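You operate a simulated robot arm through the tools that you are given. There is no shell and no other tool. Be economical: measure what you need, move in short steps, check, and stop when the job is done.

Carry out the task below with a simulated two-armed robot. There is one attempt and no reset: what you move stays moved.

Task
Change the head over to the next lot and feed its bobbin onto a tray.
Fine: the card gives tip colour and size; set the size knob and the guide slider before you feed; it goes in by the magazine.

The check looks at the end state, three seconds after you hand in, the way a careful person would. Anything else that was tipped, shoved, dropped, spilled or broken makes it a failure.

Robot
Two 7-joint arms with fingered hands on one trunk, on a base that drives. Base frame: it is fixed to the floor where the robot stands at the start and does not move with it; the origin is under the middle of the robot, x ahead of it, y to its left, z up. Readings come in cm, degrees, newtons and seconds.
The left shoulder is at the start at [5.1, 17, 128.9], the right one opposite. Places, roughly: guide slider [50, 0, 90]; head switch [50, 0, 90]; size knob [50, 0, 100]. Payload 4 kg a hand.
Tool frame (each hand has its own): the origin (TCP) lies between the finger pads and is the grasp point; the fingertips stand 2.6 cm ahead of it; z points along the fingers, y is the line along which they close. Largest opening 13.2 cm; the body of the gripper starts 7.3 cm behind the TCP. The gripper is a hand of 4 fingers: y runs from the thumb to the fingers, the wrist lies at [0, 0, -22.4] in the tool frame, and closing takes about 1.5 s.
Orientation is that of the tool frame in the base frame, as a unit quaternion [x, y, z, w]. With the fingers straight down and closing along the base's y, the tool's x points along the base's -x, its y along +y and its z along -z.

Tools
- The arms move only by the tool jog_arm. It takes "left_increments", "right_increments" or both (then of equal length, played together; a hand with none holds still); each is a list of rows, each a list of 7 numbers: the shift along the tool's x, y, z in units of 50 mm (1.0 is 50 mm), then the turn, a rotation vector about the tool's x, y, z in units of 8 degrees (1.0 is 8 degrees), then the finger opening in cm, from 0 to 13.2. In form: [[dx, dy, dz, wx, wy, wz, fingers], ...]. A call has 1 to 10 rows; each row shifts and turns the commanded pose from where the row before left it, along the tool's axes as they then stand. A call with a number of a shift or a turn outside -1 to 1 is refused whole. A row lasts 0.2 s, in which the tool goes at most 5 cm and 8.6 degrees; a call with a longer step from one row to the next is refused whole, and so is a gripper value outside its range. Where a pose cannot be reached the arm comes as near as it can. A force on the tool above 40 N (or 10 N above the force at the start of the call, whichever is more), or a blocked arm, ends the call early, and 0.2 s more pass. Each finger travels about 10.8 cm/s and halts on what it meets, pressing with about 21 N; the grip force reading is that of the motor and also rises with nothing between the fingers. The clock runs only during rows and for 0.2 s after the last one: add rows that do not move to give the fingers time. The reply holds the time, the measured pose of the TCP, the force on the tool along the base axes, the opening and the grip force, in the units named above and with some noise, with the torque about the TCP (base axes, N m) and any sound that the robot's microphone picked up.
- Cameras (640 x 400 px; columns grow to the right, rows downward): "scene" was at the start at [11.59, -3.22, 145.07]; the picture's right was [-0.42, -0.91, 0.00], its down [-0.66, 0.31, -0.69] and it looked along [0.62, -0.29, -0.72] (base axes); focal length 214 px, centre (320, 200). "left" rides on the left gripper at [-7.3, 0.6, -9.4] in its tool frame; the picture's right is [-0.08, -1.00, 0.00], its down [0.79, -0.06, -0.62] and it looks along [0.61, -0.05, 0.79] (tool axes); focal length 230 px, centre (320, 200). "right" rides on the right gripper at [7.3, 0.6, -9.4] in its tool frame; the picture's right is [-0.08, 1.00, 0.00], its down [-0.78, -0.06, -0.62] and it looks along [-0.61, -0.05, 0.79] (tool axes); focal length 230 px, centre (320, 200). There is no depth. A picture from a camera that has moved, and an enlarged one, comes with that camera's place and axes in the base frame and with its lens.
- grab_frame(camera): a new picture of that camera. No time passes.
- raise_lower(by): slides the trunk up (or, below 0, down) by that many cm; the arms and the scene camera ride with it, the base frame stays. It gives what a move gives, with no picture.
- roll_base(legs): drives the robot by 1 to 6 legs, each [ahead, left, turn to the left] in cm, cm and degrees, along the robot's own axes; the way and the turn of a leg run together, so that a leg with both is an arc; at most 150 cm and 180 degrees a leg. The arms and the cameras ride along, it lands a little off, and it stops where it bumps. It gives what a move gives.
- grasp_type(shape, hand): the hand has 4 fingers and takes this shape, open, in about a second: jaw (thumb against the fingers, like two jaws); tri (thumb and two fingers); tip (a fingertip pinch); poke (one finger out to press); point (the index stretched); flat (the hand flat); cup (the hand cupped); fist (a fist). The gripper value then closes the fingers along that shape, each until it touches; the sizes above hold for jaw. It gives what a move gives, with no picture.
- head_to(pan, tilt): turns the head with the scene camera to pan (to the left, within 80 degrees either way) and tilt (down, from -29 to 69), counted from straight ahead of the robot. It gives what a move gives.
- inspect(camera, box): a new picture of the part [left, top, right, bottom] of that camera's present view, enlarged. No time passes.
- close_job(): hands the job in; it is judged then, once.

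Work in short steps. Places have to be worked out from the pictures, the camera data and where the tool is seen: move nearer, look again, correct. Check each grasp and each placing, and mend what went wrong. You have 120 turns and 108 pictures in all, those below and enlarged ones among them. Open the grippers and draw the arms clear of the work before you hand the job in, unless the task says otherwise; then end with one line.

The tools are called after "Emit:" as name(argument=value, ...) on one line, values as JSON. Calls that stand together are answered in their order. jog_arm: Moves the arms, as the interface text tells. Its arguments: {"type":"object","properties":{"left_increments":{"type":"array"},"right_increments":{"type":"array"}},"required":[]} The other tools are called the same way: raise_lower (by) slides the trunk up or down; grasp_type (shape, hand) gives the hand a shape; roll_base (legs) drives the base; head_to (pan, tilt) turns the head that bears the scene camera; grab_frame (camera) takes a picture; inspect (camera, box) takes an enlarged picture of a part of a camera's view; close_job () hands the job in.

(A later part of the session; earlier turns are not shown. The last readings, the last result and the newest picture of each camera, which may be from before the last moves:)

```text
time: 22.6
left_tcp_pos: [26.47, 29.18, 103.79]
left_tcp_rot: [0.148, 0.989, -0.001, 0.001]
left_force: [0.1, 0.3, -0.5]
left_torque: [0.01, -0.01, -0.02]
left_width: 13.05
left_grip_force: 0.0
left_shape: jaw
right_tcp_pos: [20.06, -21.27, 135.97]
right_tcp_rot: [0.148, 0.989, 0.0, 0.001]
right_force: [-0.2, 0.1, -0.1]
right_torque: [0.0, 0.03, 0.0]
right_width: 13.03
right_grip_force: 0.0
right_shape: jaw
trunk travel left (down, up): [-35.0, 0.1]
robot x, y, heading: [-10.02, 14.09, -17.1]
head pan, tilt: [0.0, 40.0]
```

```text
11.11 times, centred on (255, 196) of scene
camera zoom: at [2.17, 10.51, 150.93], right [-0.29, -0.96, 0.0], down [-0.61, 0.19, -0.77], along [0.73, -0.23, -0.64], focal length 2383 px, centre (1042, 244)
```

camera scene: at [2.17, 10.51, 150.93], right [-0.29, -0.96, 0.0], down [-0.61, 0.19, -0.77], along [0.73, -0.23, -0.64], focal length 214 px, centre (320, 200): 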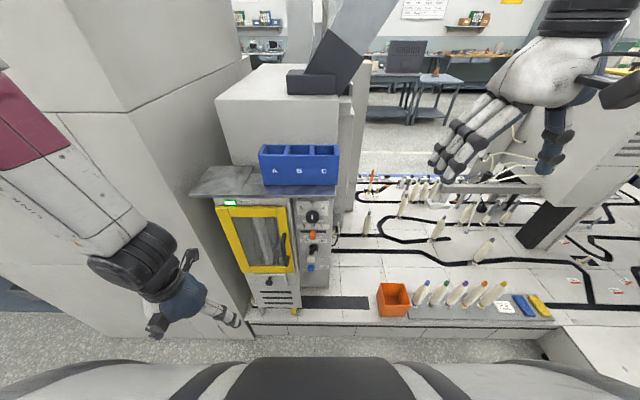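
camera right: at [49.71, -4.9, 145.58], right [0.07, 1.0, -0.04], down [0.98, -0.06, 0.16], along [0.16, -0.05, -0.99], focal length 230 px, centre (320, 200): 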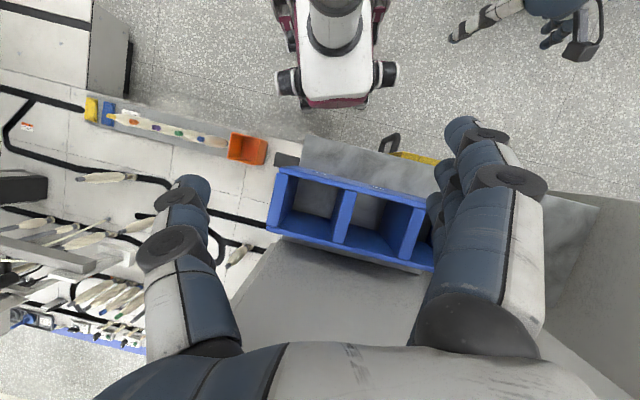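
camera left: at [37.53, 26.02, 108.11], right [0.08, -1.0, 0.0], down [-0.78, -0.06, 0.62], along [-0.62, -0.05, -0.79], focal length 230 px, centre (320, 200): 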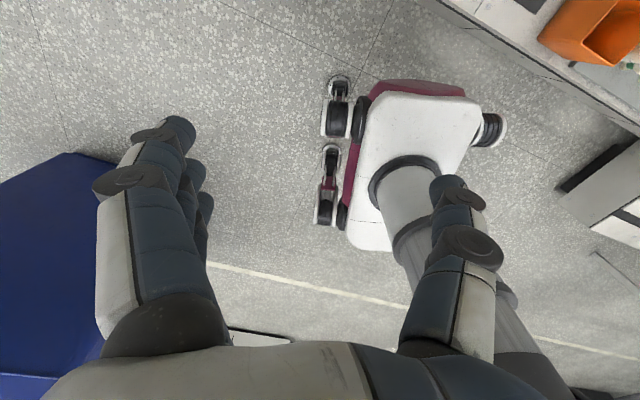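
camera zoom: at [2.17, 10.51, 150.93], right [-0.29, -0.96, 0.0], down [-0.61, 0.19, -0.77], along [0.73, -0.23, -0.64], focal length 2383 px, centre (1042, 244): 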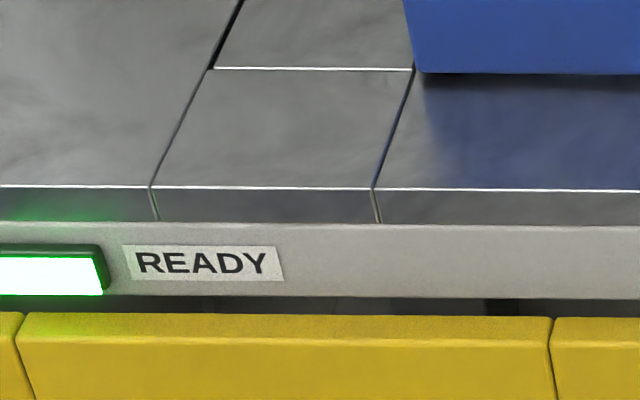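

The plate is made of panels around a drop hatch just left of pocket A, so A is the first pocket. Triangulating, I get: knob face about (48.3,-1.3,104), slider (48.2,-1.6,96), switch (48.2,-1.6,88), FEED (48.8,-0.5,82). I turn the left hand to point forward, in front of the panel.

Emit:
jog_arm(left_increments=[[-0.3, -0.8, 0, 0, 0, 0, 10], [-0.3, -0.8, 0, 0, 0, 0, 10], [-0.3, -0.8, 0, 0, 0, 0, 10], [-0.3, -0.8, 0, 0, 0, 0, 10], [-0.3, -0.8, 0, 0, 0, 0, 10], [0, 0, 0, 0, -1, 0, 10], [0, 0, 0, 0, -1, 0, 10], [0, 0, 0, 0, -1, 0, 10], [0, 0, 0, 0, -1, 0, 10], [0, 0, 0, 0, -1, 0, 10]])

Emit:
jog_arm(left_increments=[[0, 0, 0, 0, -1, 0, 10], [0, 0, 0, 0, -1, 0, 10], [0, 0, 0, 0, -1, 0, 10], [0, 0, 0, 0, -1, 0, 10], [0, 0, 0, 0, -1, 0, 10], [0, 0, 0, 0, -1, 0, 10], [0, 0, 0, 0, -0.25, 0, 10], [0, 0, 0, 0, 0, 0, 10]])

Emit:
grab_frame(camera="left")

Emit:
grab_frame(camera="scene")

```text
time: 24.8
left_tcp_pos: [27.74, 7.72, 103.76]
left_tcp_rot: [0.139, 0.929, -0.051, 0.339]
left_force: [0.6, -0.6, -0.2]
left_torque: [-0.01, -0.03, 0.0]
left_width: 10.03
left_grip_force: 0.1
left_shape: jaw
right_tcp_pos: [20.12, -21.22, 135.84]
right_tcp_rot: [0.149, 0.989, 0.0, 0.0]
right_force: [-0.3, 0.6, 0.1]
right_torque: [-0.01, -0.02, -0.01]
right_width: 13.01
right_grip_force: 0.1
right_shape: jaw
trunk travel left (down, up): [-35.0, 0.1]
robot x, y, heading: [-10.47, 14.01, -17.1]
head pan, tilt: [0.0, 40.0]
```

```text
time: 26.8
left_tcp_pos: [40.15, 8.35, 105.08]
left_tcp_rot: [0.063, 0.702, -0.073, 0.706]
left_force: [-0.1, -0.7, 0.2]
left_torque: [0.0, 0.04, -0.01]
left_width: 10.01
left_grip_force: 0.0
left_shape: jaw
left hand out of reach, approached as far as the arm can: row 5, 6, 7
right_tcp_pos: [20.08, -21.12, 136.0]
right_tcp_rot: [0.148, 0.989, -0.001, 0.001]
right_force: [-0.1, 0.3, 0.3]
right_torque: [-0.01, -0.02, -0.01]
right_width: 13.0
right_grip_force: 0.0
right_shape: jaw
trunk travel left (down, up): [-35.0, 0.1]
robot x, y, heading: [-10.07, 13.82, -17.1]
head pan, tilt: [0.0, 40.0]
stopped in row 8 (left hand): the arm was blocked; the commanded pose is now the measured one
```

```text
67 pictures are left
camera left: at [31.04, 10.87, 112.35], right [-0.19, -0.98, 0.09], down [-0.61, 0.05, -0.79], along [0.77, -0.21, -0.61], focal length 230 px, centre (320, 200)
```

left: 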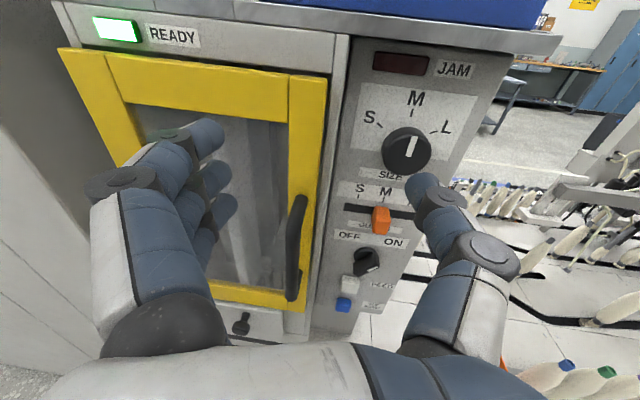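

```text
66 pictures are left
camera scene: at [2.18, 10.54, 150.93], right [-0.29, -0.96, 0.0], down [-0.61, 0.19, -0.77], along [0.73, -0.23, -0.64], focal length 214 px, centre (320, 200)
```

scene: 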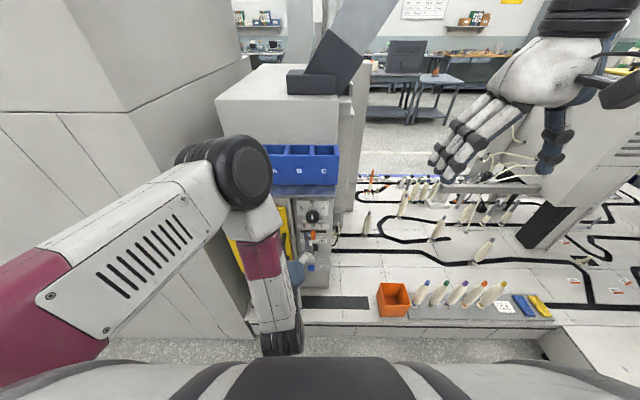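

The hand now points forward but the arm is folded tightly. READY is lit, JAM is unlit, and the switch is at ON. I back the robot 18 cm so the arm works more extended.

Emit:
roll_base(legs=[[-18, 0, 0]])

Emit:
jog_arm(left_increments=[[0, -0.5, 0.3, 0, 0, 0, 8], [0, -0.5, 0.3, 0, 0, 0, 8], [0, 0, 0, 0, 0, 0, 8]])

Emit:
grab_frame(camera="left")

```text
time: 28.2
left_tcp_pos: [23.19, 13.54, 105.13]
left_tcp_rot: [0.063, 0.702, -0.073, 0.706]
left_force: [0.2, 0.6, -0.6]
left_torque: [-0.01, 0.01, 0.0]
left_width: 10.03
left_grip_force: 0.1
left_shape: jaw
right_tcp_pos: [3.17, -16.05, 136.06]
right_tcp_rot: [0.148, 0.989, 0.0, 0.001]
right_force: [0.1, 0.2, 0.1]
right_torque: [-0.01, -0.02, 0.01]
right_width: 13.01
right_grip_force: 0.1
right_shape: jaw
trunk travel left (down, up): [-35.0, 0.1]
robot x, y, heading: [-26.73, 19.11, -17.1]
head pan, tilt: [0.0, 40.0]
```

```text
time: 29.0
left_tcp_pos: [25.1, 7.85, 105.06]
left_tcp_rot: [0.062, 0.702, -0.072, 0.706]
left_force: [0.1, -0.8, 0.3]
left_torque: [-0.02, -0.02, -0.01]
left_width: 8.03
left_grip_force: 0.1
left_shape: jaw
right_tcp_pos: [3.35, -15.98, 136.0]
right_tcp_rot: [0.148, 0.989, 0.0, 0.001]
right_force: [-0.5, 0.5, -0.8]
right_torque: [0.02, 0.02, -0.01]
right_width: 13.0
right_grip_force: 0.1
right_shape: jaw
trunk travel left (down, up): [-35.0, 0.1]
robot x, y, heading: [-26.59, 18.93, -17.4]
head pan, tilt: [0.0, 40.0]
```

```text
65 pictures are left
camera left: at [16.1, 10.4, 112.38], right [-0.19, -0.98, 0.09], down [-0.61, 0.05, -0.79], along [0.77, -0.21, -0.61], focal length 230 px, centre (320, 200)
```

left: 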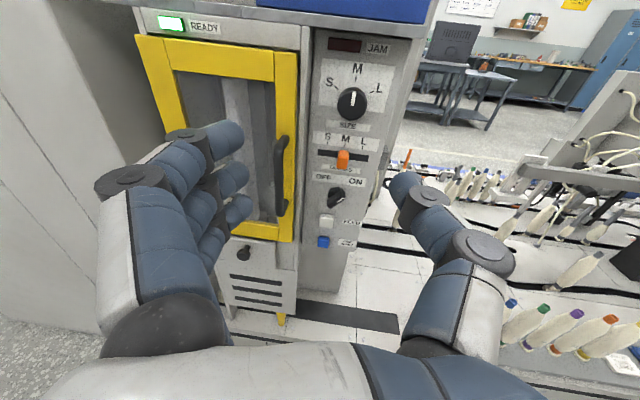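

READY/JAM and the controls are clear now. I square the hand's yaw to the panel and go down toward the head switch, stopping 8 cm short.

Emit:
jog_arm(left_increments=[[0, 0, 0, 0.79, 0, 0, 6], [0.85, -0.11, 0.3, 0, 0, 0, 6], [0.85, -0.11, 0.3, 0, 0, 0, 6], [0.85, -0.11, 0.3, 0, 0, 0, 6], [0.85, -0.11, 0.3, 0, 0, 0, 6], [0, 0, 0.7, 0, 0, 0, 6], [0, 0, 0.7, 0, 0, 0, 6], [0, 0, 0.7, 0, 0, 0, 6], [0, 0, 0, 0, 0, 0, 6]])

Emit:
grab_frame(camera="left")

Emit:
grab_frame(camera="scene")

```text
time: 31.0
left_tcp_pos: [40.7, 0.94, 88.24]
left_tcp_rot: [0.103, 0.697, -0.113, 0.701]
left_force: [0.4, -0.5, 0.2]
left_torque: [0.03, 0.0, 0.02]
left_width: 6.05
left_grip_force: 0.0
left_shape: jaw
right_tcp_pos: [3.29, -15.9, 136.02]
right_tcp_rot: [0.149, 0.989, 0.0, 0.0]
right_force: [0.2, -0.8, -0.2]
right_torque: [0.0, -0.01, 0.03]
right_width: 13.01
right_grip_force: 0.0
right_shape: jaw
trunk travel left (down, up): [-35.0, 0.1]
robot x, y, heading: [-26.88, 19.15, -17.0]
head pan, tilt: [0.0, 40.0]
```

```text
64 pictures are left
camera left: at [31.94, 4.47, 95.66], right [-0.3, -0.95, 0.09], down [-0.6, 0.12, -0.79], along [0.74, -0.29, -0.61], focal length 230 px, centre (320, 200)
```

left: 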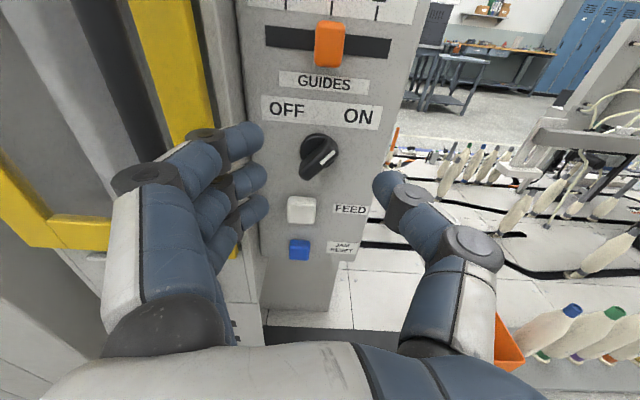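

```text
63 pictures are left
camera scene: at [-14.64, 15.72, 150.93], right [-0.29, -0.96, 0.0], down [-0.61, 0.19, -0.77], along [0.73, -0.23, -0.64], focal length 214 px, centre (320, 200)
```

scene: 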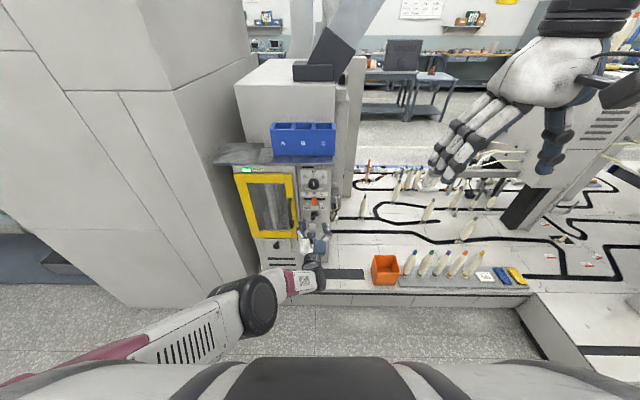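

The switch sits at about (48.2,-1.4,87), its bar pointing up-right (ON). I lower 1 cm, roll the hand +45° so the fingers straddle the bar and check.

Emit:
jog_arm(left_increments=[[0.24, 0, 0, 0, 0, 0.93, 5], [0, 0, 0, 0, 0, 0.93, 5], [0, 0, 0, 0, 0, 0.93, 5], [0, 0, 0, 0, 0, 0.93, 5], [0, 0, 0, 0, 0, 0.93, 5], [0, 0, 0, 0, 0, 0.93, 5], [0, 0, 0.6, 0, 0, 0, 5], [0, 0, 0, 0, 0, 0, 5]])

Emit:
grab_frame(camera="left")

```text
time: 32.8
left_tcp_pos: [41.63, 1.35, 88.7]
left_tcp_rot: [0.36, 0.605, 0.163, 0.691]
left_force: [0.4, 0.4, -1.0]
left_torque: [0.0, -0.02, 0.02]
left_width: 5.03
left_grip_force: 0.1
left_shape: jaw
left hand out of reach, approached as far as the arm can: row 1, 7
right_tcp_pos: [3.25, -16.11, 136.0]
right_tcp_rot: [0.149, 0.989, 0.0, 0.0]
right_force: [0.7, 0.1, 0.5]
right_torque: [0.01, 0.0, -0.03]
right_width: 13.0
right_grip_force: 0.0
right_shape: jaw
trunk travel left (down, up): [-35.0, 0.1]
robot x, y, heading: [-26.93, 19.43, -16.9]
head pan, tilt: [0.0, 40.0]
```

```text
62 pictures are left
camera left: at [31.33, -0.26, 94.25], right [-0.23, -0.74, -0.64], down [-0.43, 0.66, -0.61], along [0.87, 0.14, -0.47], focal length 230 px, centre (320, 200)
```

left: 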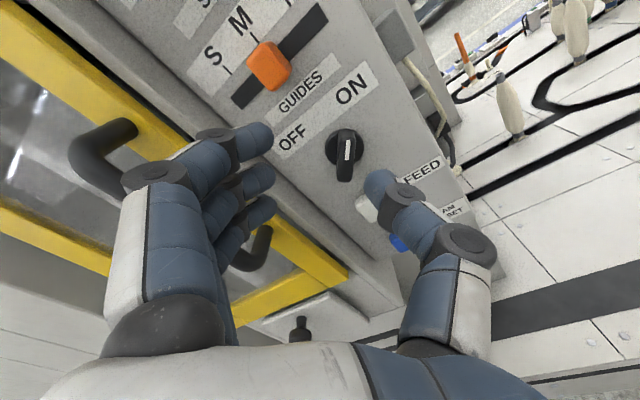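

The arm nears its reach limit. I pull the hand back 9 cm, and drive the robot 9 cm forward, while centring the fingers on the bar.

Emit:
jog_arm(left_increments=[[0.08, -0.4, -0.6, 0, 0, 0, 5], [0, 0, -0.7, 0, 0, 0, 5], [0, 0, -0.6, 0, 0, 0, 5], [0, 0, 0, 0, 0, 0, 5]])

Emit:
roll_base(legs=[[10, 0, 0]])

Emit:
grab_frame(camera="left")

```text
time: 33.8
left_tcp_pos: [32.41, 3.16, 86.68]
left_tcp_rot: [0.359, 0.606, 0.163, 0.691]
left_force: [0.4, 0.3, 0.7]
left_torque: [-0.01, 0.0, 0.01]
left_width: 5.02
left_grip_force: 0.0
left_shape: jaw
right_tcp_pos: [3.24, -15.92, 136.14]
right_tcp_rot: [0.149, 0.989, 0.0, 0.0]
right_force: [-0.1, 0.3, -0.2]
right_torque: [-0.01, 0.02, -0.04]
right_width: 13.0
right_grip_force: 0.0
right_shape: jaw
trunk travel left (down, up): [-35.0, 0.1]
robot x, y, heading: [-26.75, 19.06, -17.2]
head pan, tilt: [0.0, 40.0]
```

```text
time: 35.0
left_tcp_pos: [41.84, 0.44, 86.63]
left_tcp_rot: [0.359, 0.606, 0.162, 0.691]
left_force: [-0.2, -0.5, 0.4]
left_torque: [-0.03, -0.05, -0.02]
left_width: 5.05
left_grip_force: 0.1
left_shape: jaw
right_tcp_pos: [12.71, -18.81, 136.02]
right_tcp_rot: [0.147, 0.989, -0.001, 0.0]
right_force: [-0.1, 0.4, -0.3]
right_torque: [0.01, 0.03, -0.03]
right_width: 13.01
right_grip_force: 0.0
right_shape: jaw
trunk travel left (down, up): [-35.0, 0.1]
robot x, y, heading: [-17.21, 16.42, -17.0]
head pan, tilt: [0.0, 40.0]
```

```text
61 pictures are left
camera left: at [31.41, -1.24, 92.37], right [-0.23, -0.74, -0.64], down [-0.43, 0.66, -0.61], along [0.87, 0.14, -0.47], focal length 230 px, centre (320, 200)
```

left: 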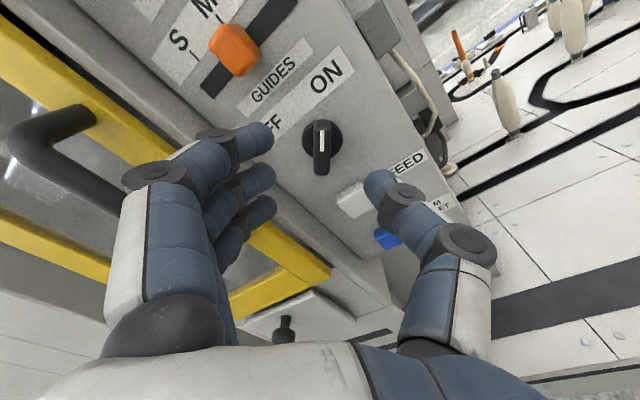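

The bar is centred and aligned between the fingers. I advance 5 cm slowly and look.

Emit:
jog_arm(left_increments=[[0, 0, 0.4, 0, 0, 0, 5], [0, 0, 0.3, 0, 0, 0, 5], [0, 0, 0.3, 0, 0, 0, 5], [0, 0, 0, 0, 0, 0, 5]])

Emit:
grab_frame(camera="left")

```text
time: 36.0
left_tcp_pos: [46.3, -1.18, 86.64]
left_tcp_rot: [0.36, 0.606, 0.163, 0.69]
left_force: [-0.7, 0.3, 0.2]
left_torque: [-0.01, 0.0, 0.01]
left_width: 5.02
left_grip_force: 0.0
left_shape: jaw
right_tcp_pos: [12.64, -18.81, 136.15]
right_tcp_rot: [0.149, 0.989, -0.001, 0.001]
right_force: [-0.2, -0.8, -0.4]
right_torque: [0.01, -0.02, -0.01]
right_width: 13.01
right_grip_force: 0.2
right_shape: jaw
trunk travel left (down, up): [-35.0, 0.1]
robot x, y, heading: [-17.04, 16.4, -17.3]
head pan, tilt: [0.0, 40.0]
```

```text
60 pictures are left
camera left: at [35.93, -2.81, 92.36], right [-0.23, -0.74, -0.64], down [-0.43, 0.66, -0.61], along [0.87, 0.14, -0.47], focal length 230 px, centre (320, 200)
```

left: 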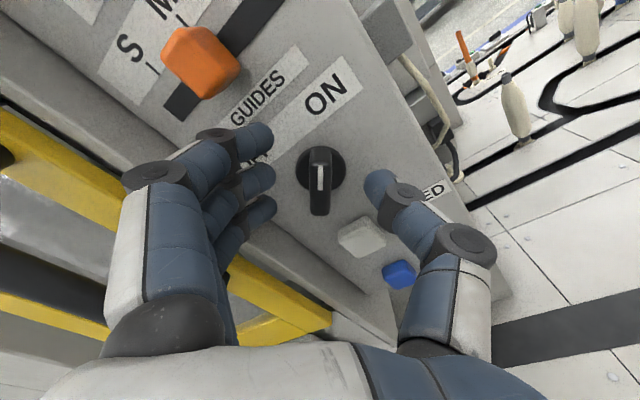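

The bar's front is about 1.9 cm ahead of the TCP. I advance 1.0 cm more and close the fingers on it.

Emit:
jog_arm(left_increments=[[0, 0, 0.2, 0, 0, 0, 5], [0, 0, 0, 0, 0, 0, 3], [0, 0, 0, 0, 0, 0, 1], [0, 0, 0, 0, 0, 0, 0.5], [0, 0, 0, 0, 0, 0, 0.5], [0, 0, 0, 0, 0, 0, 0.5]])

Emit:
grab_frame(camera="left")

```text
time: 37.4
left_tcp_pos: [47.31, -1.39, 86.86]
left_tcp_rot: [0.36, 0.606, 0.163, 0.69]
left_force: [-1.2, -0.7, -1.9]
left_torque: [0.01, 0.07, 0.01]
left_width: 0.49
left_grip_force: 21.1
left_shape: jaw
right_tcp_pos: [12.68, -18.84, 136.07]
right_tcp_rot: [0.148, 0.989, -0.001, 0.0]
right_force: [-0.7, 0.3, 0.3]
right_torque: [-0.01, 0.0, 0.0]
right_width: 13.02
right_grip_force: 0.1
right_shape: jaw
trunk travel left (down, up): [-35.0, 0.1]
robot x, y, heading: [-17.02, 16.48, -16.8]
head pan, tilt: [0.0, 40.0]
```

```text
59 pictures are left
camera left: at [36.89, -3.07, 92.47], right [-0.23, -0.74, -0.64], down [-0.43, 0.66, -0.61], along [0.87, 0.14, -0.47], focal length 230 px, centre (320, 200)
```

left: 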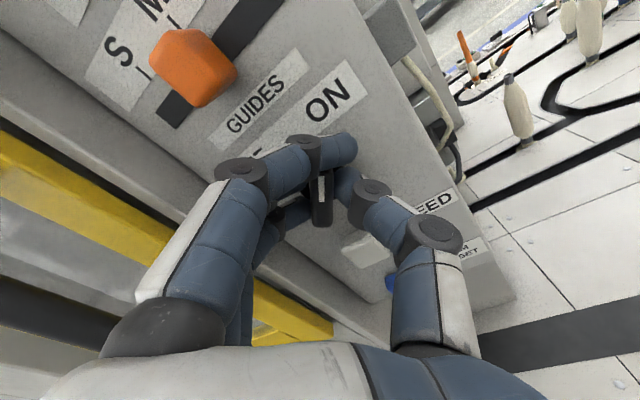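

The fingers hold the bar. I turn the hand −80° toward OFF.

Emit:
jog_arm(left_increments=[[0, 0, 0, 0, 0, -1, 0.3], [0, 0, 0, 0, 0, -1, 0.3], [0, 0, 0, 0, 0, -1, 0.3], [0, 0, 0, 0, 0, -1, 0.3], [0, 0, 0, 0, 0, -1, 0.3], [0, 0, 0, 0, 0, -1, 0.3], [0, 0, 0, 0, 0, -1, 0.3], [0, 0, 0, 0, 0, -1, 0.3], [0, 0, 0, 0, 0, -1, 0.3], [0, 0, 0, 0, 0, -1, 0.3]])

Emit:
grab_frame(camera="left")

```text
time: 39.6
left_tcp_pos: [47.35, -1.05, 86.76]
left_tcp_rot: [-0.115, 0.694, -0.32, 0.634]
left_force: [-21.3, 21.8, -0.9]
left_torque: [0.66, 0.11, 0.57]
left_width: 0.59
left_grip_force: 21.1
left_shape: jaw
right_tcp_pos: [12.49, -18.51, 136.21]
right_tcp_rot: [0.148, 0.989, -0.001, 0.001]
right_force: [-0.9, 0.2, 0.2]
right_torque: [0.02, 0.0, 0.02]
right_width: 12.99
right_grip_force: 0.1
right_shape: jaw
trunk travel left (down, up): [-35.0, 0.1]
robot x, y, heading: [-17.65, 16.64, -16.7]
head pan, tilt: [0.0, 40.0]
```

```text
58 pictures are left
camera left: at [39.88, 6.25, 92.39], right [-0.23, -0.72, 0.65], down [-0.74, -0.31, -0.6], along [0.64, -0.62, -0.46], focal length 230 px, centre (320, 200)
```

left: 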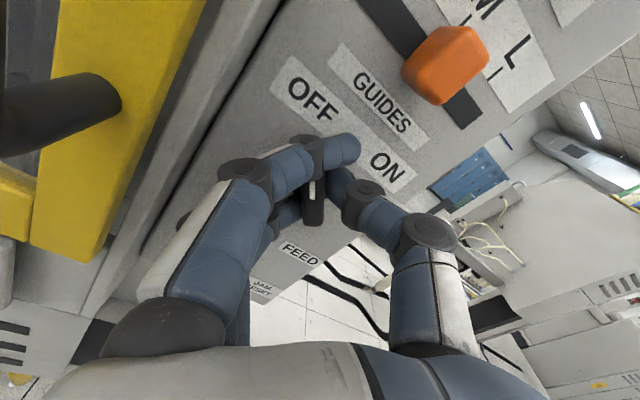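

The switch turned with the hand and now points toward OFF. I open and back away to check.

Emit:
jog_arm(left_increments=[[0, 0, 0, 0, 0, 0, 5], [0, 0, 0, 0, 0, 0, 5], [0, 0, -0.9, 0, 0, 0, 5], [0, 0, -0.9, 0, 0, 0, 5], [0, 0, 0, 0, 0, 0, 5]])

Emit:
grab_frame(camera="left")

```text
time: 40.8
left_tcp_pos: [38.71, 1.2, 86.91]
left_tcp_rot: [-0.114, 0.695, -0.32, 0.634]
left_force: [0.4, 0.0, -0.1]
left_torque: [0.02, -0.01, 0.01]
left_width: 4.95
left_grip_force: 0.0
left_shape: jaw
right_tcp_pos: [12.74, -18.83, 136.01]
right_tcp_rot: [0.149, 0.989, 0.0, 0.0]
right_force: [0.9, 0.0, 0.2]
right_torque: [0.01, 0.0, 0.0]
right_width: 13.01
right_grip_force: 0.1
right_shape: jaw
trunk travel left (down, up): [-35.0, 0.1]
robot x, y, heading: [-17.34, 16.37, -16.8]
head pan, tilt: [0.0, 40.0]
```

```text
57 pictures are left
camera left: at [31.01, 8.59, 92.51], right [-0.23, -0.72, 0.65], down [-0.74, -0.31, -0.6], along [0.64, -0.62, -0.46], focal length 230 px, centre (320, 200)
```

left: 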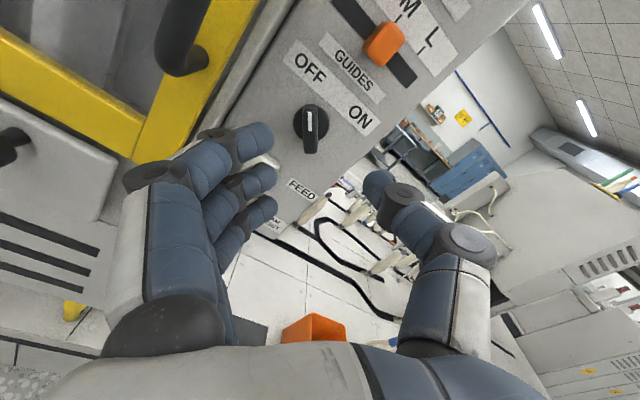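

The switch is at OFF. Now I raise the hand to 8 cm in front of the size knob with a 7 cm opening.

Emit:
jog_arm(left_increments=[[-0.566, -0.39, 0, 0, 0, 0, 7], [-0.566, -0.39, 0, 0, 0, 0, 7], [-0.566, -0.39, 0, 0, 0, 0, 7], [-0.566, -0.39, 0, 0, 0, 0, 7], [-0.566, -0.39, 0.41, 0, 0, 0, 7], [0, 0, 0, 0, 0, 0, 7]])

Emit:
grab_frame(camera="left")

```text
time: 42.2
left_tcp_pos: [40.87, 1.1, 103.98]
left_tcp_rot: [-0.114, 0.695, -0.319, 0.634]
left_force: [0.1, -0.1, 0.5]
left_torque: [0.02, 0.0, -0.01]
left_width: 6.91
left_grip_force: 0.0
left_shape: jaw
right_tcp_pos: [12.55, -18.85, 136.09]
right_tcp_rot: [0.148, 0.989, 0.0, 0.0]
right_force: [0.2, 0.3, 0.2]
right_torque: [0.01, -0.04, -0.03]
right_width: 13.03
right_grip_force: 0.1
right_shape: jaw
trunk travel left (down, up): [-35.0, 0.1]
robot x, y, heading: [-17.61, 16.53, -16.9]
head pan, tilt: [0.0, 40.0]
```

```text
56 pictures are left
camera left: at [33.36, 8.48, 109.56], right [-0.23, -0.72, 0.65], down [-0.74, -0.3, -0.6], along [0.64, -0.62, -0.46], focal length 230 px, centre (320, 200)
```

left: 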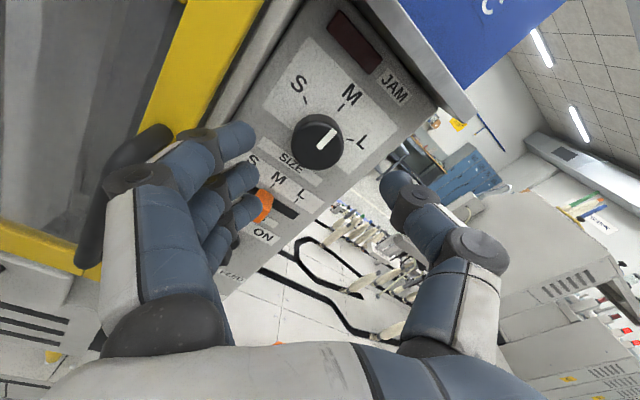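

The knob is centred ahead. I advance 6.3 cm and close on it.

Emit:
jog_arm(left_increments=[[0, 0, 0.5, 0, 0, 0, 7], [0, 0, 0.4, 0, 0, 0, 7], [0, 0, 0.2, 0, 0, 0, 7], [0, 0, 0.16, 0, 0, 0, 7], [0, 0, 0, 0, 0, 0, 4], [0, 0, 0, 0, 0, 0, 3.5], [0, 0, 0, 0, 0, 0, 3.5], [0, 0, 0, 0, 0, 0, 3.5]])

Emit:
grab_frame(camera="left")

```text
time: 44.0
left_tcp_pos: [46.97, -0.79, 104.01]
left_tcp_rot: [-0.114, 0.695, -0.319, 0.634]
left_force: [0.0, 0.9, -0.2]
left_torque: [-0.02, 0.0, -0.04]
left_width: 3.66
left_grip_force: 0.1
left_shape: jaw
right_tcp_pos: [12.68, -18.81, 136.12]
right_tcp_rot: [0.148, 0.989, 0.001, 0.0]
right_force: [0.1, -0.3, 0.4]
right_torque: [0.02, 0.01, 0.01]
right_width: 13.03
right_grip_force: 0.1
right_shape: jaw
trunk travel left (down, up): [-35.0, 0.1]
robot x, y, heading: [-17.41, 16.6, -17.1]
head pan, tilt: [0.0, 40.0]
```

```text
55 pictures are left
camera left: at [39.41, 6.65, 109.53], right [-0.23, -0.72, 0.65], down [-0.74, -0.31, -0.6], along [0.64, -0.62, -0.46], focal length 230 px, centre (320, 200)
```

left: 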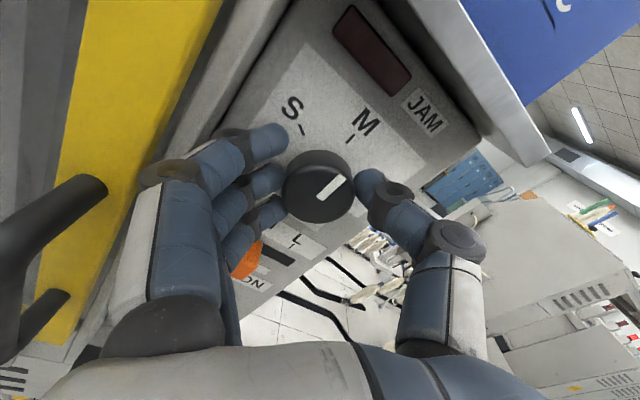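

The fingers are around the knob. The L tick looks about 60° clockwise, so I grip and turn +60°.

Emit:
jog_arm(left_increments=[[0, 0, 0, 0, 0, 0, 2.5], [0, 0, 0, 0, 0, 0, 2.5], [0, 0, 0, 0, 0, 0.94, 2.5], [0, 0, 0, 0, 0, 0.94, 2.5], [0, 0, 0, 0, 0, 0.94, 2.5], [0, 0, 0, 0, 0, 0.94, 2.5], [0, 0, 0, 0, 0, 0.94, 2.5], [0, 0, 0, 0, 0, 0.94, 2.5], [0, 0, 0, 0, 0, 0.94, 2.5], [0, 0, 0, 0, 0, 0.94, 2.5]])

Emit:
grab_frame(camera="left")

```text
time: 46.2
left_tcp_pos: [46.83, -1.04, 103.99]
left_tcp_rot: [0.252, 0.658, 0.043, 0.708]
left_force: [-0.3, -18.3, 2.2]
left_torque: [-0.1, -0.04, -0.36]
left_width: 2.39
left_grip_force: 21.0
left_shape: jaw
right_tcp_pos: [12.63, -19.17, 135.9]
right_tcp_rot: [0.148, 0.989, 0.0, 0.0]
right_force: [0.8, 0.0, -0.3]
right_torque: [-0.01, 0.01, 0.05]
right_width: 12.99
right_grip_force: 0.0
right_shape: jaw
trunk travel left (down, up): [-35.0, 0.1]
robot x, y, heading: [-17.57, 16.11, -17.0]
head pan, tilt: [0.0, 40.0]
```

```text
54 pictures are left
camera left: at [37.08, -0.56, 110.86], right [-0.28, -0.9, -0.34], down [-0.5, 0.44, -0.74], along [0.82, -0.04, -0.57], focal length 230 px, centre (320, 200)
```

left: 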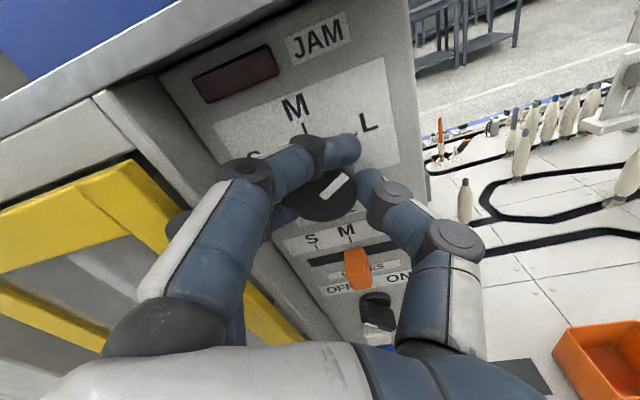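

The knob followed and its mark points toward L. I release, back off and check.

Emit:
jog_arm(left_increments=[[0, 0, 0, 0, 0, 0, 7], [0, 0, 0, 0, 0, 0, 7], [0, 0, 0, 0, 0, 0, 7], [0, 0, -0.8, 0, 0, 0, 7], [0, 0, -0.8, 0, 0, 0, 7], [0, 0, 0, 0, 0, 0, 7]])

Emit:
inspect(camera="left", box=[220, 40, 440, 240])

```text
time: 47.6
left_tcp_pos: [39.15, 1.54, 104.0]
left_tcp_rot: [0.248, 0.659, 0.042, 0.709]
left_force: [-0.6, -0.6, -0.5]
left_torque: [0.03, -0.01, 0.01]
left_width: 6.93
left_grip_force: 0.0
left_shape: jaw
right_tcp_pos: [12.57, -18.78, 136.01]
right_tcp_rot: [0.147, 0.989, 0.001, 0.0]
right_force: [-1.0, -0.2, 0.5]
right_torque: [-0.01, -0.01, -0.02]
right_width: 12.99
right_grip_force: 0.1
right_shape: jaw
trunk travel left (down, up): [-35.0, 0.1]
robot x, y, heading: [-17.17, 16.52, -17.1]
head pan, tilt: [0.0, 40.0]
```

```text
2.00 times, centred on (330, 140) of left
camera zoom: at [29.4, 2.04, 110.9], right [-0.28, -0.9, -0.34], down [-0.5, 0.43, -0.75], along [0.82, -0.04, -0.57], focal length 460 px, centre (300, 320)
```

zoom: 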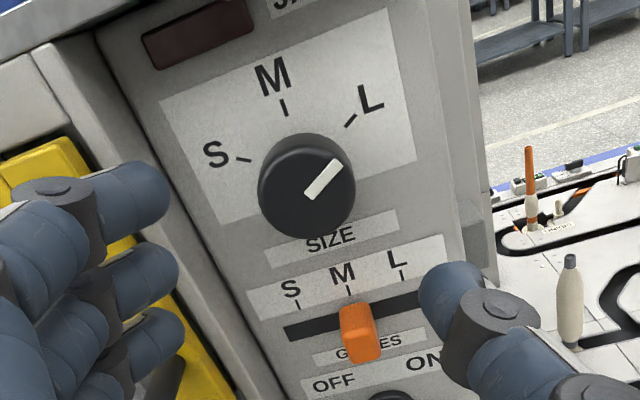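

The mark may be slightly past the L tick. I check frontally with the scene camera.

Emit:
inspect(camera="scene", box=[285, 165, 345, 225])

```text
6.67 times, centred on (315, 195) of scene
camera zoom: at [-5.25, 12.83, 150.93], right [-0.29, -0.96, 0.0], down [-0.61, 0.19, -0.77], along [0.73, -0.22, -0.64], focal length 1430 px, centre (353, 233)
```

zoom: 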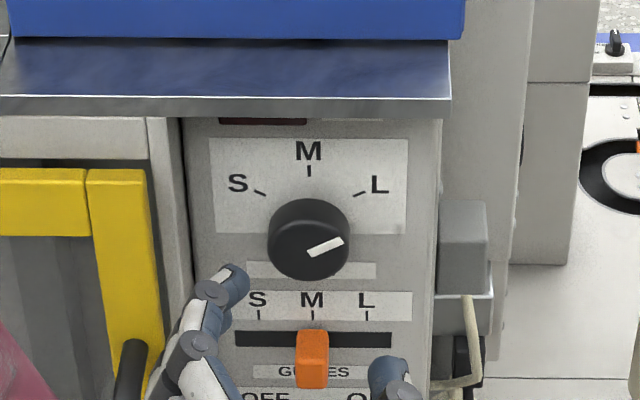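

Geometry gives the L tick at about 61°, matching the turn. Next the slider: I level the hand and bring it in front of the orange handle at about (48.3,-1.6,95.5).

Emit:
jog_arm(left_increments=[[0, 0, 0, 0, 0, -0.76, 5], [0, 0, 0, 0, 0, -0.76, 5], [0, 0, 0, 0, 0, -0.76, 5], [0, 0, 0, 0, 0, -0.76, 5], [0.57, -0.02, 0.1, 0, 0, 0, 5], [0.57, -0.02, 0.1, 0, 0, 0, 5], [0.57, -0.02, 0.1, 0, 0, 0, 5], [0, 0, 0, 0, 0, 0, 5]])

Emit:
grab_frame(camera="left")

```text
time: 49.4
left_tcp_pos: [40.76, 1.06, 95.3]
left_tcp_rot: [0.105, 0.696, -0.109, 0.702]
left_force: [0.1, -0.5, -0.6]
left_torque: [0.0, 0.0, -0.03]
left_width: 5.07
left_grip_force: 0.0
left_shape: jaw
right_tcp_pos: [12.61, -18.83, 136.01]
right_tcp_rot: [0.148, 0.989, 0.0, 0.0]
right_force: [-0.1, 0.5, 0.6]
right_torque: [-0.04, -0.01, 0.03]
right_width: 13.0
right_grip_force: 0.1
right_shape: jaw
trunk travel left (down, up): [-35.0, 0.1]
robot x, y, heading: [-17.22, 16.0, -17.0]
head pan, tilt: [0.0, 40.0]
```

```text
51 pictures are left
camera left: at [31.93, 4.47, 102.67], right [-0.3, -0.95, 0.08], down [-0.6, 0.12, -0.79], along [0.74, -0.28, -0.61], focal length 230 px, centre (320, 200)
```

left: 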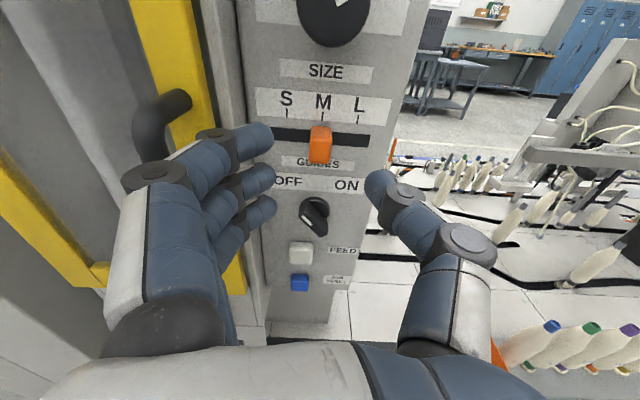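

The handle is centred. I advance 5.2 cm and grip it.

Emit:
jog_arm(left_increments=[[0, 0, 0.4, 0, 0, 0, 5], [0, 0, 0.35, 0, 0, 0, 5], [0, 0, 0.29, 0, 0, 0, 5], [0, 0, 0, 0, 0, 0, 2], [0, 0, 0, 0, 0, 0, 0.8], [0, 0, 0, 0, 0, 0, 0.8], [0, 0, 0, 0, 0, 0, 0.8], [0, 0, 0, 0, 0, 0, 0.8]])

Emit:
grab_frame(camera="left")

```text
time: 51.2
left_tcp_pos: [45.46, -0.47, 95.34]
left_tcp_rot: [0.105, 0.697, -0.108, 0.701]
left_force: [-14.2, 5.9, -3.6]
left_torque: [0.16, 0.15, 0.14]
left_width: 0.27
left_grip_force: 20.6
left_shape: jaw
right_tcp_pos: [12.51, -18.83, 136.01]
right_tcp_rot: [0.148, 0.989, -0.001, 0.001]
right_force: [-0.4, 0.0, -0.7]
right_torque: [0.02, -0.01, 0.01]
right_width: 13.02
right_grip_force: 0.0
right_shape: jaw
trunk travel left (down, up): [-35.0, 0.1]
robot x, y, heading: [-17.54, 15.92, -17.1]
head pan, tilt: [0.0, 40.0]
```

```text
50 pictures are left
camera left: at [36.65, 2.84, 102.67], right [-0.3, -0.95, 0.08], down [-0.6, 0.12, -0.79], along [0.74, -0.28, -0.61], focal length 230 px, centre (320, 200)
```

left: 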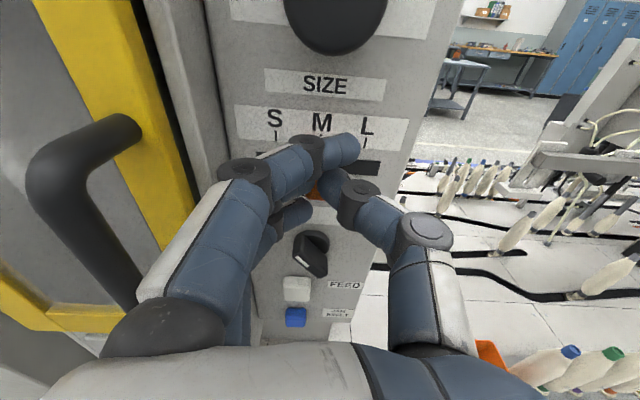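

The reading shows a push against the hand, so I check the grip closely.

Emit:
inspect(camera="left", box=[250, 100, 410, 260])

```text
2.50 times, centred on (330, 180) of left
camera zoom: at [36.65, 2.84, 102.67], right [-0.3, -0.95, 0.08], down [-0.6, 0.12, -0.79], along [0.74, -0.28, -0.61], focal length 575 px, centre (295, 250)
```

zoom: 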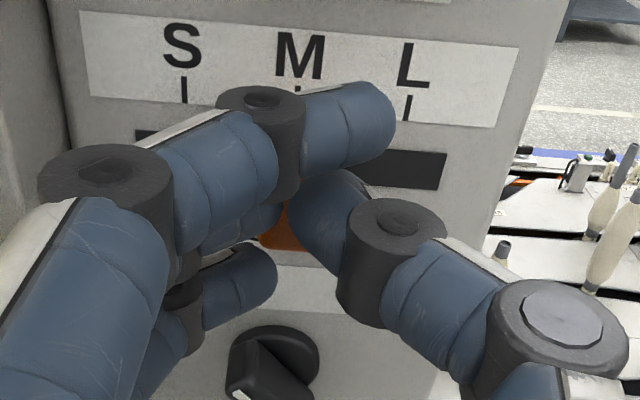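

The handle appears held between middle finger and thumb. I slide 2.8 cm to the right in small steps.

Emit:
jog_arm(left_increments=[[0, -0.14, 0, 0, 0, 0, 0.5], [0, -0.14, 0, 0, 0, 0, 0.5], [0, -0.14, 0, 0, 0, 0, 0.5], [0, -0.14, 0, 0, 0, 0, 0.5], [0, -0.04, 0, 0, 0, 0, 0.5]])

Emit:
jog_arm(left_increments=[[0, 0, 0, 0, 0, 0, 5], [0, 0, 0, 0, 0, 0, 5], [0, 0, 0, 0, 0, 0, 5], [0, 0, -0.6, 0, 0, 0, 5], [0, 0, -0.6, 0, 0, 0, 5]])

Emit:
grab_frame(camera="left")

```text
time: 52.4
left_tcp_pos: [44.61, -3.29, 95.33]
left_tcp_rot: [0.104, 0.698, -0.107, 0.701]
left_force: [-26.9, 16.3, -14.4]
left_torque: [0.13, 0.47, 0.26]
left_width: 0.68
left_grip_force: 0.1
left_shape: jaw
right_tcp_pos: [12.45, -18.72, 136.15]
right_tcp_rot: [0.148, 0.989, -0.001, 0.001]
right_force: [-0.2, 0.2, -0.1]
right_torque: [0.0, 0.0, 0.01]
right_width: 13.01
right_grip_force: 0.1
right_shape: jaw
trunk travel left (down, up): [-35.0, 0.1]
robot x, y, heading: [-17.78, 16.48, -17.1]
head pan, tilt: [0.0, 40.0]
```

```text
time: 53.6
left_tcp_pos: [38.79, -1.74, 95.64]
left_tcp_rot: [0.105, 0.697, -0.107, 0.701]
left_force: [-0.2, -0.2, -0.5]
left_torque: [0.0, -0.04, -0.01]
left_width: 4.94
left_grip_force: 0.1
left_shape: jaw
right_tcp_pos: [12.65, -18.83, 136.07]
right_tcp_rot: [0.148, 0.989, 0.0, 0.0]
right_force: [0.1, -0.1, -0.1]
right_torque: [-0.03, 0.02, -0.01]
right_width: 12.99
right_grip_force: 0.1
right_shape: jaw
trunk travel left (down, up): [-35.0, 0.1]
robot x, y, heading: [-17.42, 16.37, -17.0]
head pan, tilt: [0.0, 40.0]
```

```text
48 pictures are left
camera left: at [30.07, 1.73, 102.93], right [-0.3, -0.95, 0.08], down [-0.6, 0.12, -0.79], along [0.74, -0.28, -0.61], focal length 230 px, centre (320, 200)
```

left: 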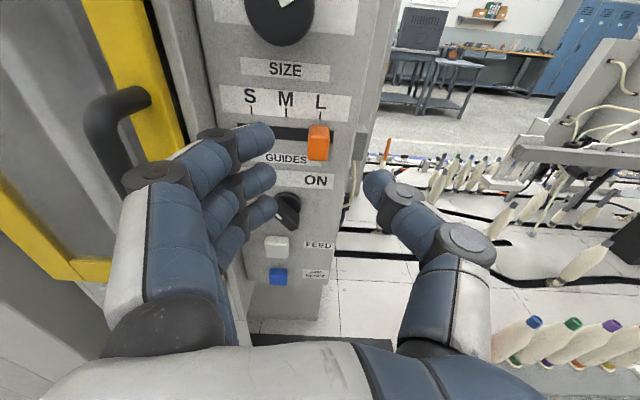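

The slider is at L. I check both controls enlarged.

Emit:
inspect(camera="left", box=[215, 60, 375, 200])

```text
2.86 times, centred on (295, 130) of left
camera zoom: at [30.07, 1.73, 102.93], right [-0.3, -0.95, 0.08], down [-0.6, 0.12, -0.79], along [0.74, -0.28, -0.61], focal length 657 px, centre (391, 400)
```

zoom: 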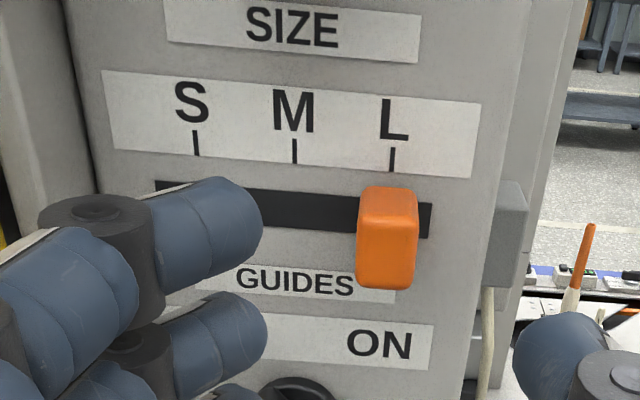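

The slider is exactly at L. Next the blue bobbin at about (37.7,-54.2), base z≈33 and tip z≈56: I'll grip it with the left hand pointing forward. I strafe the robot right 50 cm, then lower the trunk.

Emit:
roll_base(legs=[[-4, 0, 0], [0, -50, 0]])

Emit:
raise_lower(by=-32)

Emit:
grab_frame(camera="left")

Emit:
grab_frame(camera="scene")

```text
time: 57.0
left_tcp_pos: [20.41, -47.73, 95.49]
left_tcp_rot: [0.107, 0.696, -0.111, 0.701]
left_force: [0.8, -0.6, 0.1]
left_torque: [-0.02, -0.01, 0.0]
left_width: 4.93
left_grip_force: 0.0
left_shape: jaw
right_tcp_pos: [-5.9, -64.76, 135.96]
right_tcp_rot: [0.151, 0.989, 0.0, 0.0]
right_force: [-0.1, 0.3, -0.6]
right_torque: [0.01, 0.01, 0.03]
right_width: 13.02
right_grip_force: 0.0
right_shape: jaw
trunk travel left (down, up): [-35.0, 0.1]
robot x, y, heading: [-35.52, -29.6, -17.5]
head pan, tilt: [0.0, 40.0]
```

```text
time: 60.1
left_tcp_pos: [20.57, -47.81, 63.83]
left_tcp_rot: [0.106, 0.696, -0.11, 0.702]
left_force: [-0.2, 0.2, -0.7]
left_torque: [-0.03, -0.01, 0.01]
left_width: 4.95
left_grip_force: 0.1
left_shape: jaw
right_tcp_pos: [-5.92, -64.77, 104.12]
right_tcp_rot: [0.151, 0.989, -0.001, 0.001]
right_force: [-0.6, -0.6, -0.1]
right_torque: [-0.02, 0.01, -0.01]
right_width: 12.99
right_grip_force: 0.0
right_shape: jaw
trunk travel left (down, up): [-3.0, 32.1]
robot x, y, heading: [-35.83, -29.34, -17.4]
head pan, tilt: [0.0, 40.0]
```

```text
46 pictures are left
camera left: at [11.68, -44.29, 70.98], right [-0.3, -0.95, 0.08], down [-0.6, 0.12, -0.79], along [0.74, -0.29, -0.61], focal length 230 px, centre (320, 200)
```

left: 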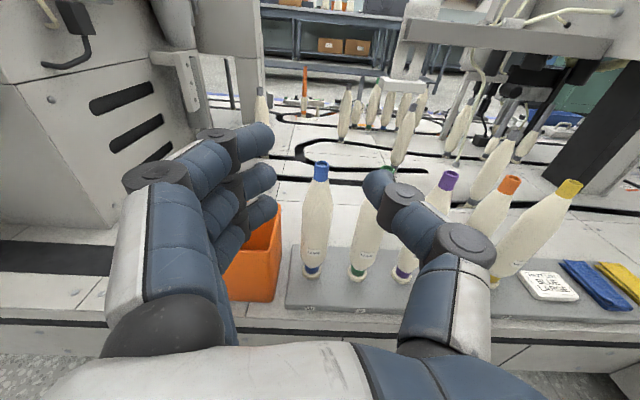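

```text
45 pictures are left
camera scene: at [-4.3, -39.02, 116.53], right [-0.3, -0.95, 0.0], down [-0.61, 0.19, -0.77], along [0.73, -0.23, -0.64], focal length 214 px, centre (320, 200)
```

scene: 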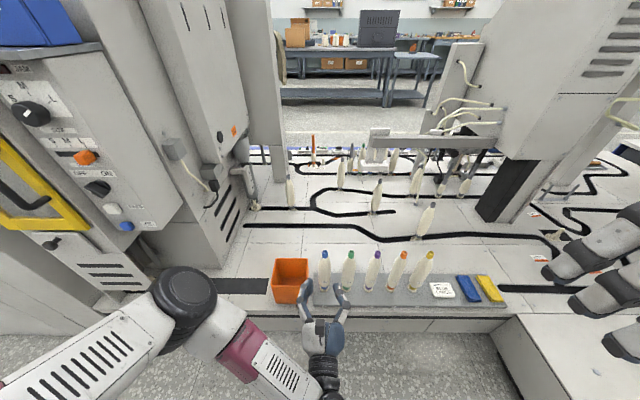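

The blue bobbin stands at about (36.3,-53.7), 23 cm tall and 5 cm thick. I lower the hand to z≈48 in front of it, with an 8 cm opening.

Emit:
jog_arm(left_increments=[[0.8, -0.05, 0, 0, 0, 0, 8], [0.8, -0.05, 0, 0, 0, 0, 8], [0.8, -0.05, 0, 0, 0, 0, 8], [0.76, -0.05, 0, 0, 0, 0, 8], [0, 0, 0.8, 0, 0, 0, 8], [0, 0, 0.8, 0, 0, 0, 8], [0, 0, 0, 0, 0, 0, 8]])

Emit:
grab_frame(camera="left")

```text
time: 61.7
left_tcp_pos: [28.11, -51.24, 47.8]
left_tcp_rot: [0.107, 0.696, -0.11, 0.701]
left_force: [-0.3, 0.7, -0.4]
left_torque: [0.0, -0.03, -0.02]
left_width: 7.96
left_grip_force: 0.1
left_shape: jaw
right_tcp_pos: [-5.83, -64.7, 103.97]
right_tcp_rot: [0.151, 0.988, -0.001, -0.001]
right_force: [0.0, 0.3, 0.7]
right_torque: [-0.01, -0.01, 0.0]
right_width: 13.01
right_grip_force: 0.0
right_shape: jaw
trunk travel left (down, up): [-3.0, 32.1]
robot x, y, heading: [-35.75, -29.39, -17.6]
head pan, tilt: [0.0, 40.0]
```

```text
44 pictures are left
camera left: at [19.37, -47.79, 55.07], right [-0.3, -0.95, 0.08], down [-0.6, 0.12, -0.79], along [0.74, -0.29, -0.61], focal length 230 px, centre (320, 200)
```

left: 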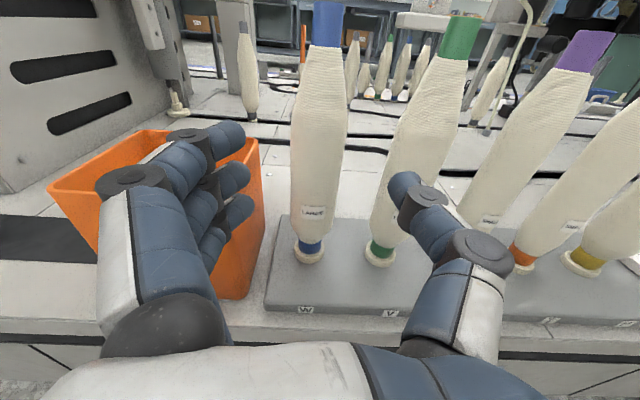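

The orange bin is about 14 cm tall (top z≈46) and close on the left, so I raise the grip to z≈50.7, narrow the opening to 7 cm and advance partway.

Emit:
jog_arm(left_increments=[[-0.58, 0, 0, 0, 0, 0, 7], [0, 0, 0.5, 0, 0, 0, 7], [0, 0, 0.4, 0, 0, 0, 7], [0, 0, 0, 0, 0, 0, 7]])

Emit:
grab_frame(camera="left")

Emit:
inspect(camera="scene", box=[250, 230, 410, 330])

```text
time: 62.7
left_tcp_pos: [32.33, -52.77, 50.78]
left_tcp_rot: [0.107, 0.696, -0.11, 0.701]
left_force: [-0.2, -0.3, -0.4]
left_torque: [0.01, -0.05, 0.01]
left_width: 7.09
left_grip_force: 0.0
left_shape: jaw
right_tcp_pos: [-5.84, -64.83, 103.9]
right_tcp_rot: [0.152, 0.988, 0.0, 0.0]
right_force: [0.3, 0.2, 0.7]
right_torque: [0.01, 0.04, -0.01]
right_width: 13.01
right_grip_force: 0.1
right_shape: jaw
trunk travel left (down, up): [-3.0, 32.1]
robot x, y, heading: [-35.64, -29.19, -17.3]
head pan, tilt: [0.0, 40.0]
```

```text
43 pictures are left
camera left: at [23.47, -49.16, 58.06], right [-0.3, -0.95, 0.08], down [-0.6, 0.12, -0.79], along [0.74, -0.29, -0.61], focal length 230 px, centre (320, 200)
```

left: 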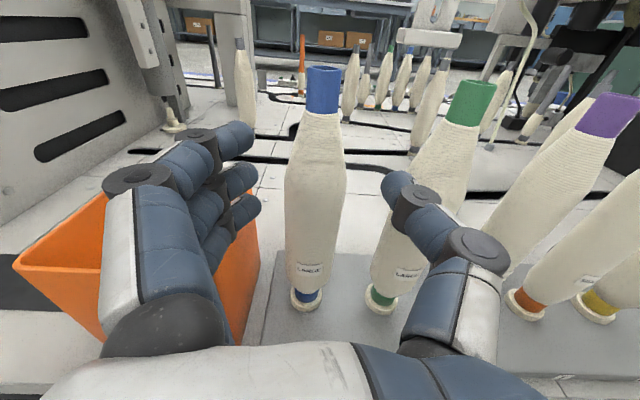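

```text
4.00 times, centred on (330, 280) of scene
camera zoom: at [-4.24, -39.02, 116.5], right [-0.3, -0.95, 0.0], down [-0.61, 0.19, -0.77], along [0.73, -0.23, -0.64], focal length 858 px, centre (280, -120)
```

zoom: 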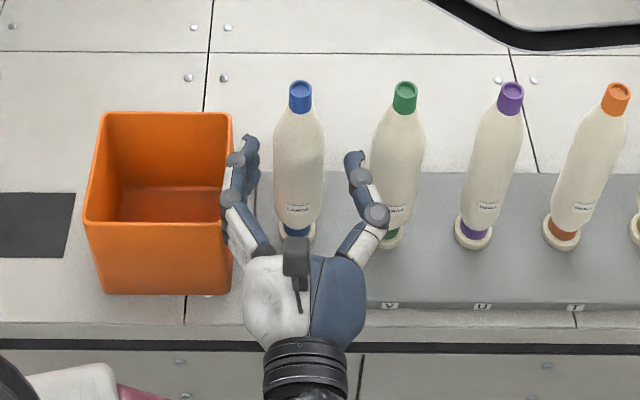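

The bobbin's tag reads LARGE and the fingers straddle it evenly. I advance 4 cm in small steps and close.

Emit:
jog_arm(left_increments=[[0, 0, 0.3, 0, 0, 0, 7], [0, 0, 0.25, 0, 0, 0, 7], [0, 0, 0.25, 0, 0, 0, 7], [0, 0, 0, 0, 0, 0, 5], [0, 0, 0, 0, 0, 0, 3], [0, 0, 0, 0, 0, 0, 2], [0, 0, 0, 0, 0, 0, 2], [0, 0, 0, 0, 0, 0, 2]])

Emit:
grab_frame(camera="left")

```text
time: 64.5
left_tcp_pos: [36.67, -52.77, 50.79]
left_tcp_rot: [0.108, 0.694, -0.103, 0.704]
left_force: [2.8, -3.8, 12.5]
left_torque: [-0.15, -0.1, 0.04]
left_width: 2.72
left_grip_force: 20.7
left_shape: jaw
right_tcp_pos: [-6.01, -64.79, 104.17]
right_tcp_rot: [0.151, 0.989, 0.0, 0.001]
right_force: [0.3, -0.1, 0.6]
right_torque: [0.02, 0.03, 0.01]
right_width: 13.02
right_grip_force: 0.0
right_shape: jaw
trunk travel left (down, up): [-3.0, 32.1]
robot x, y, heading: [-35.49, -29.69, -17.3]
head pan, tilt: [0.0, 40.0]
```

```text
41 pictures are left
camera left: at [27.86, -49.48, 58.06], right [-0.29, -0.95, 0.07], down [-0.59, 0.13, -0.79], along [0.75, -0.27, -0.6], focal length 230 px, centre (320, 200)
```

left: 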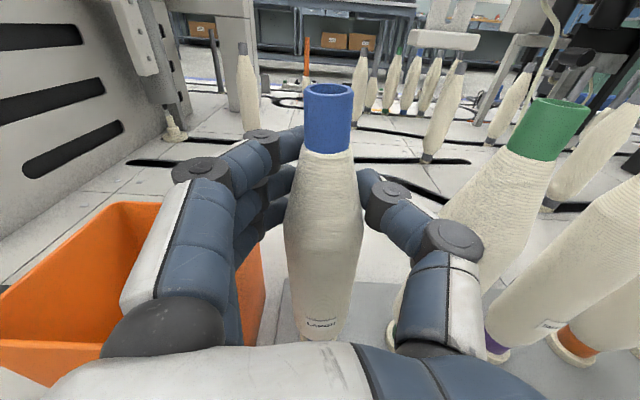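

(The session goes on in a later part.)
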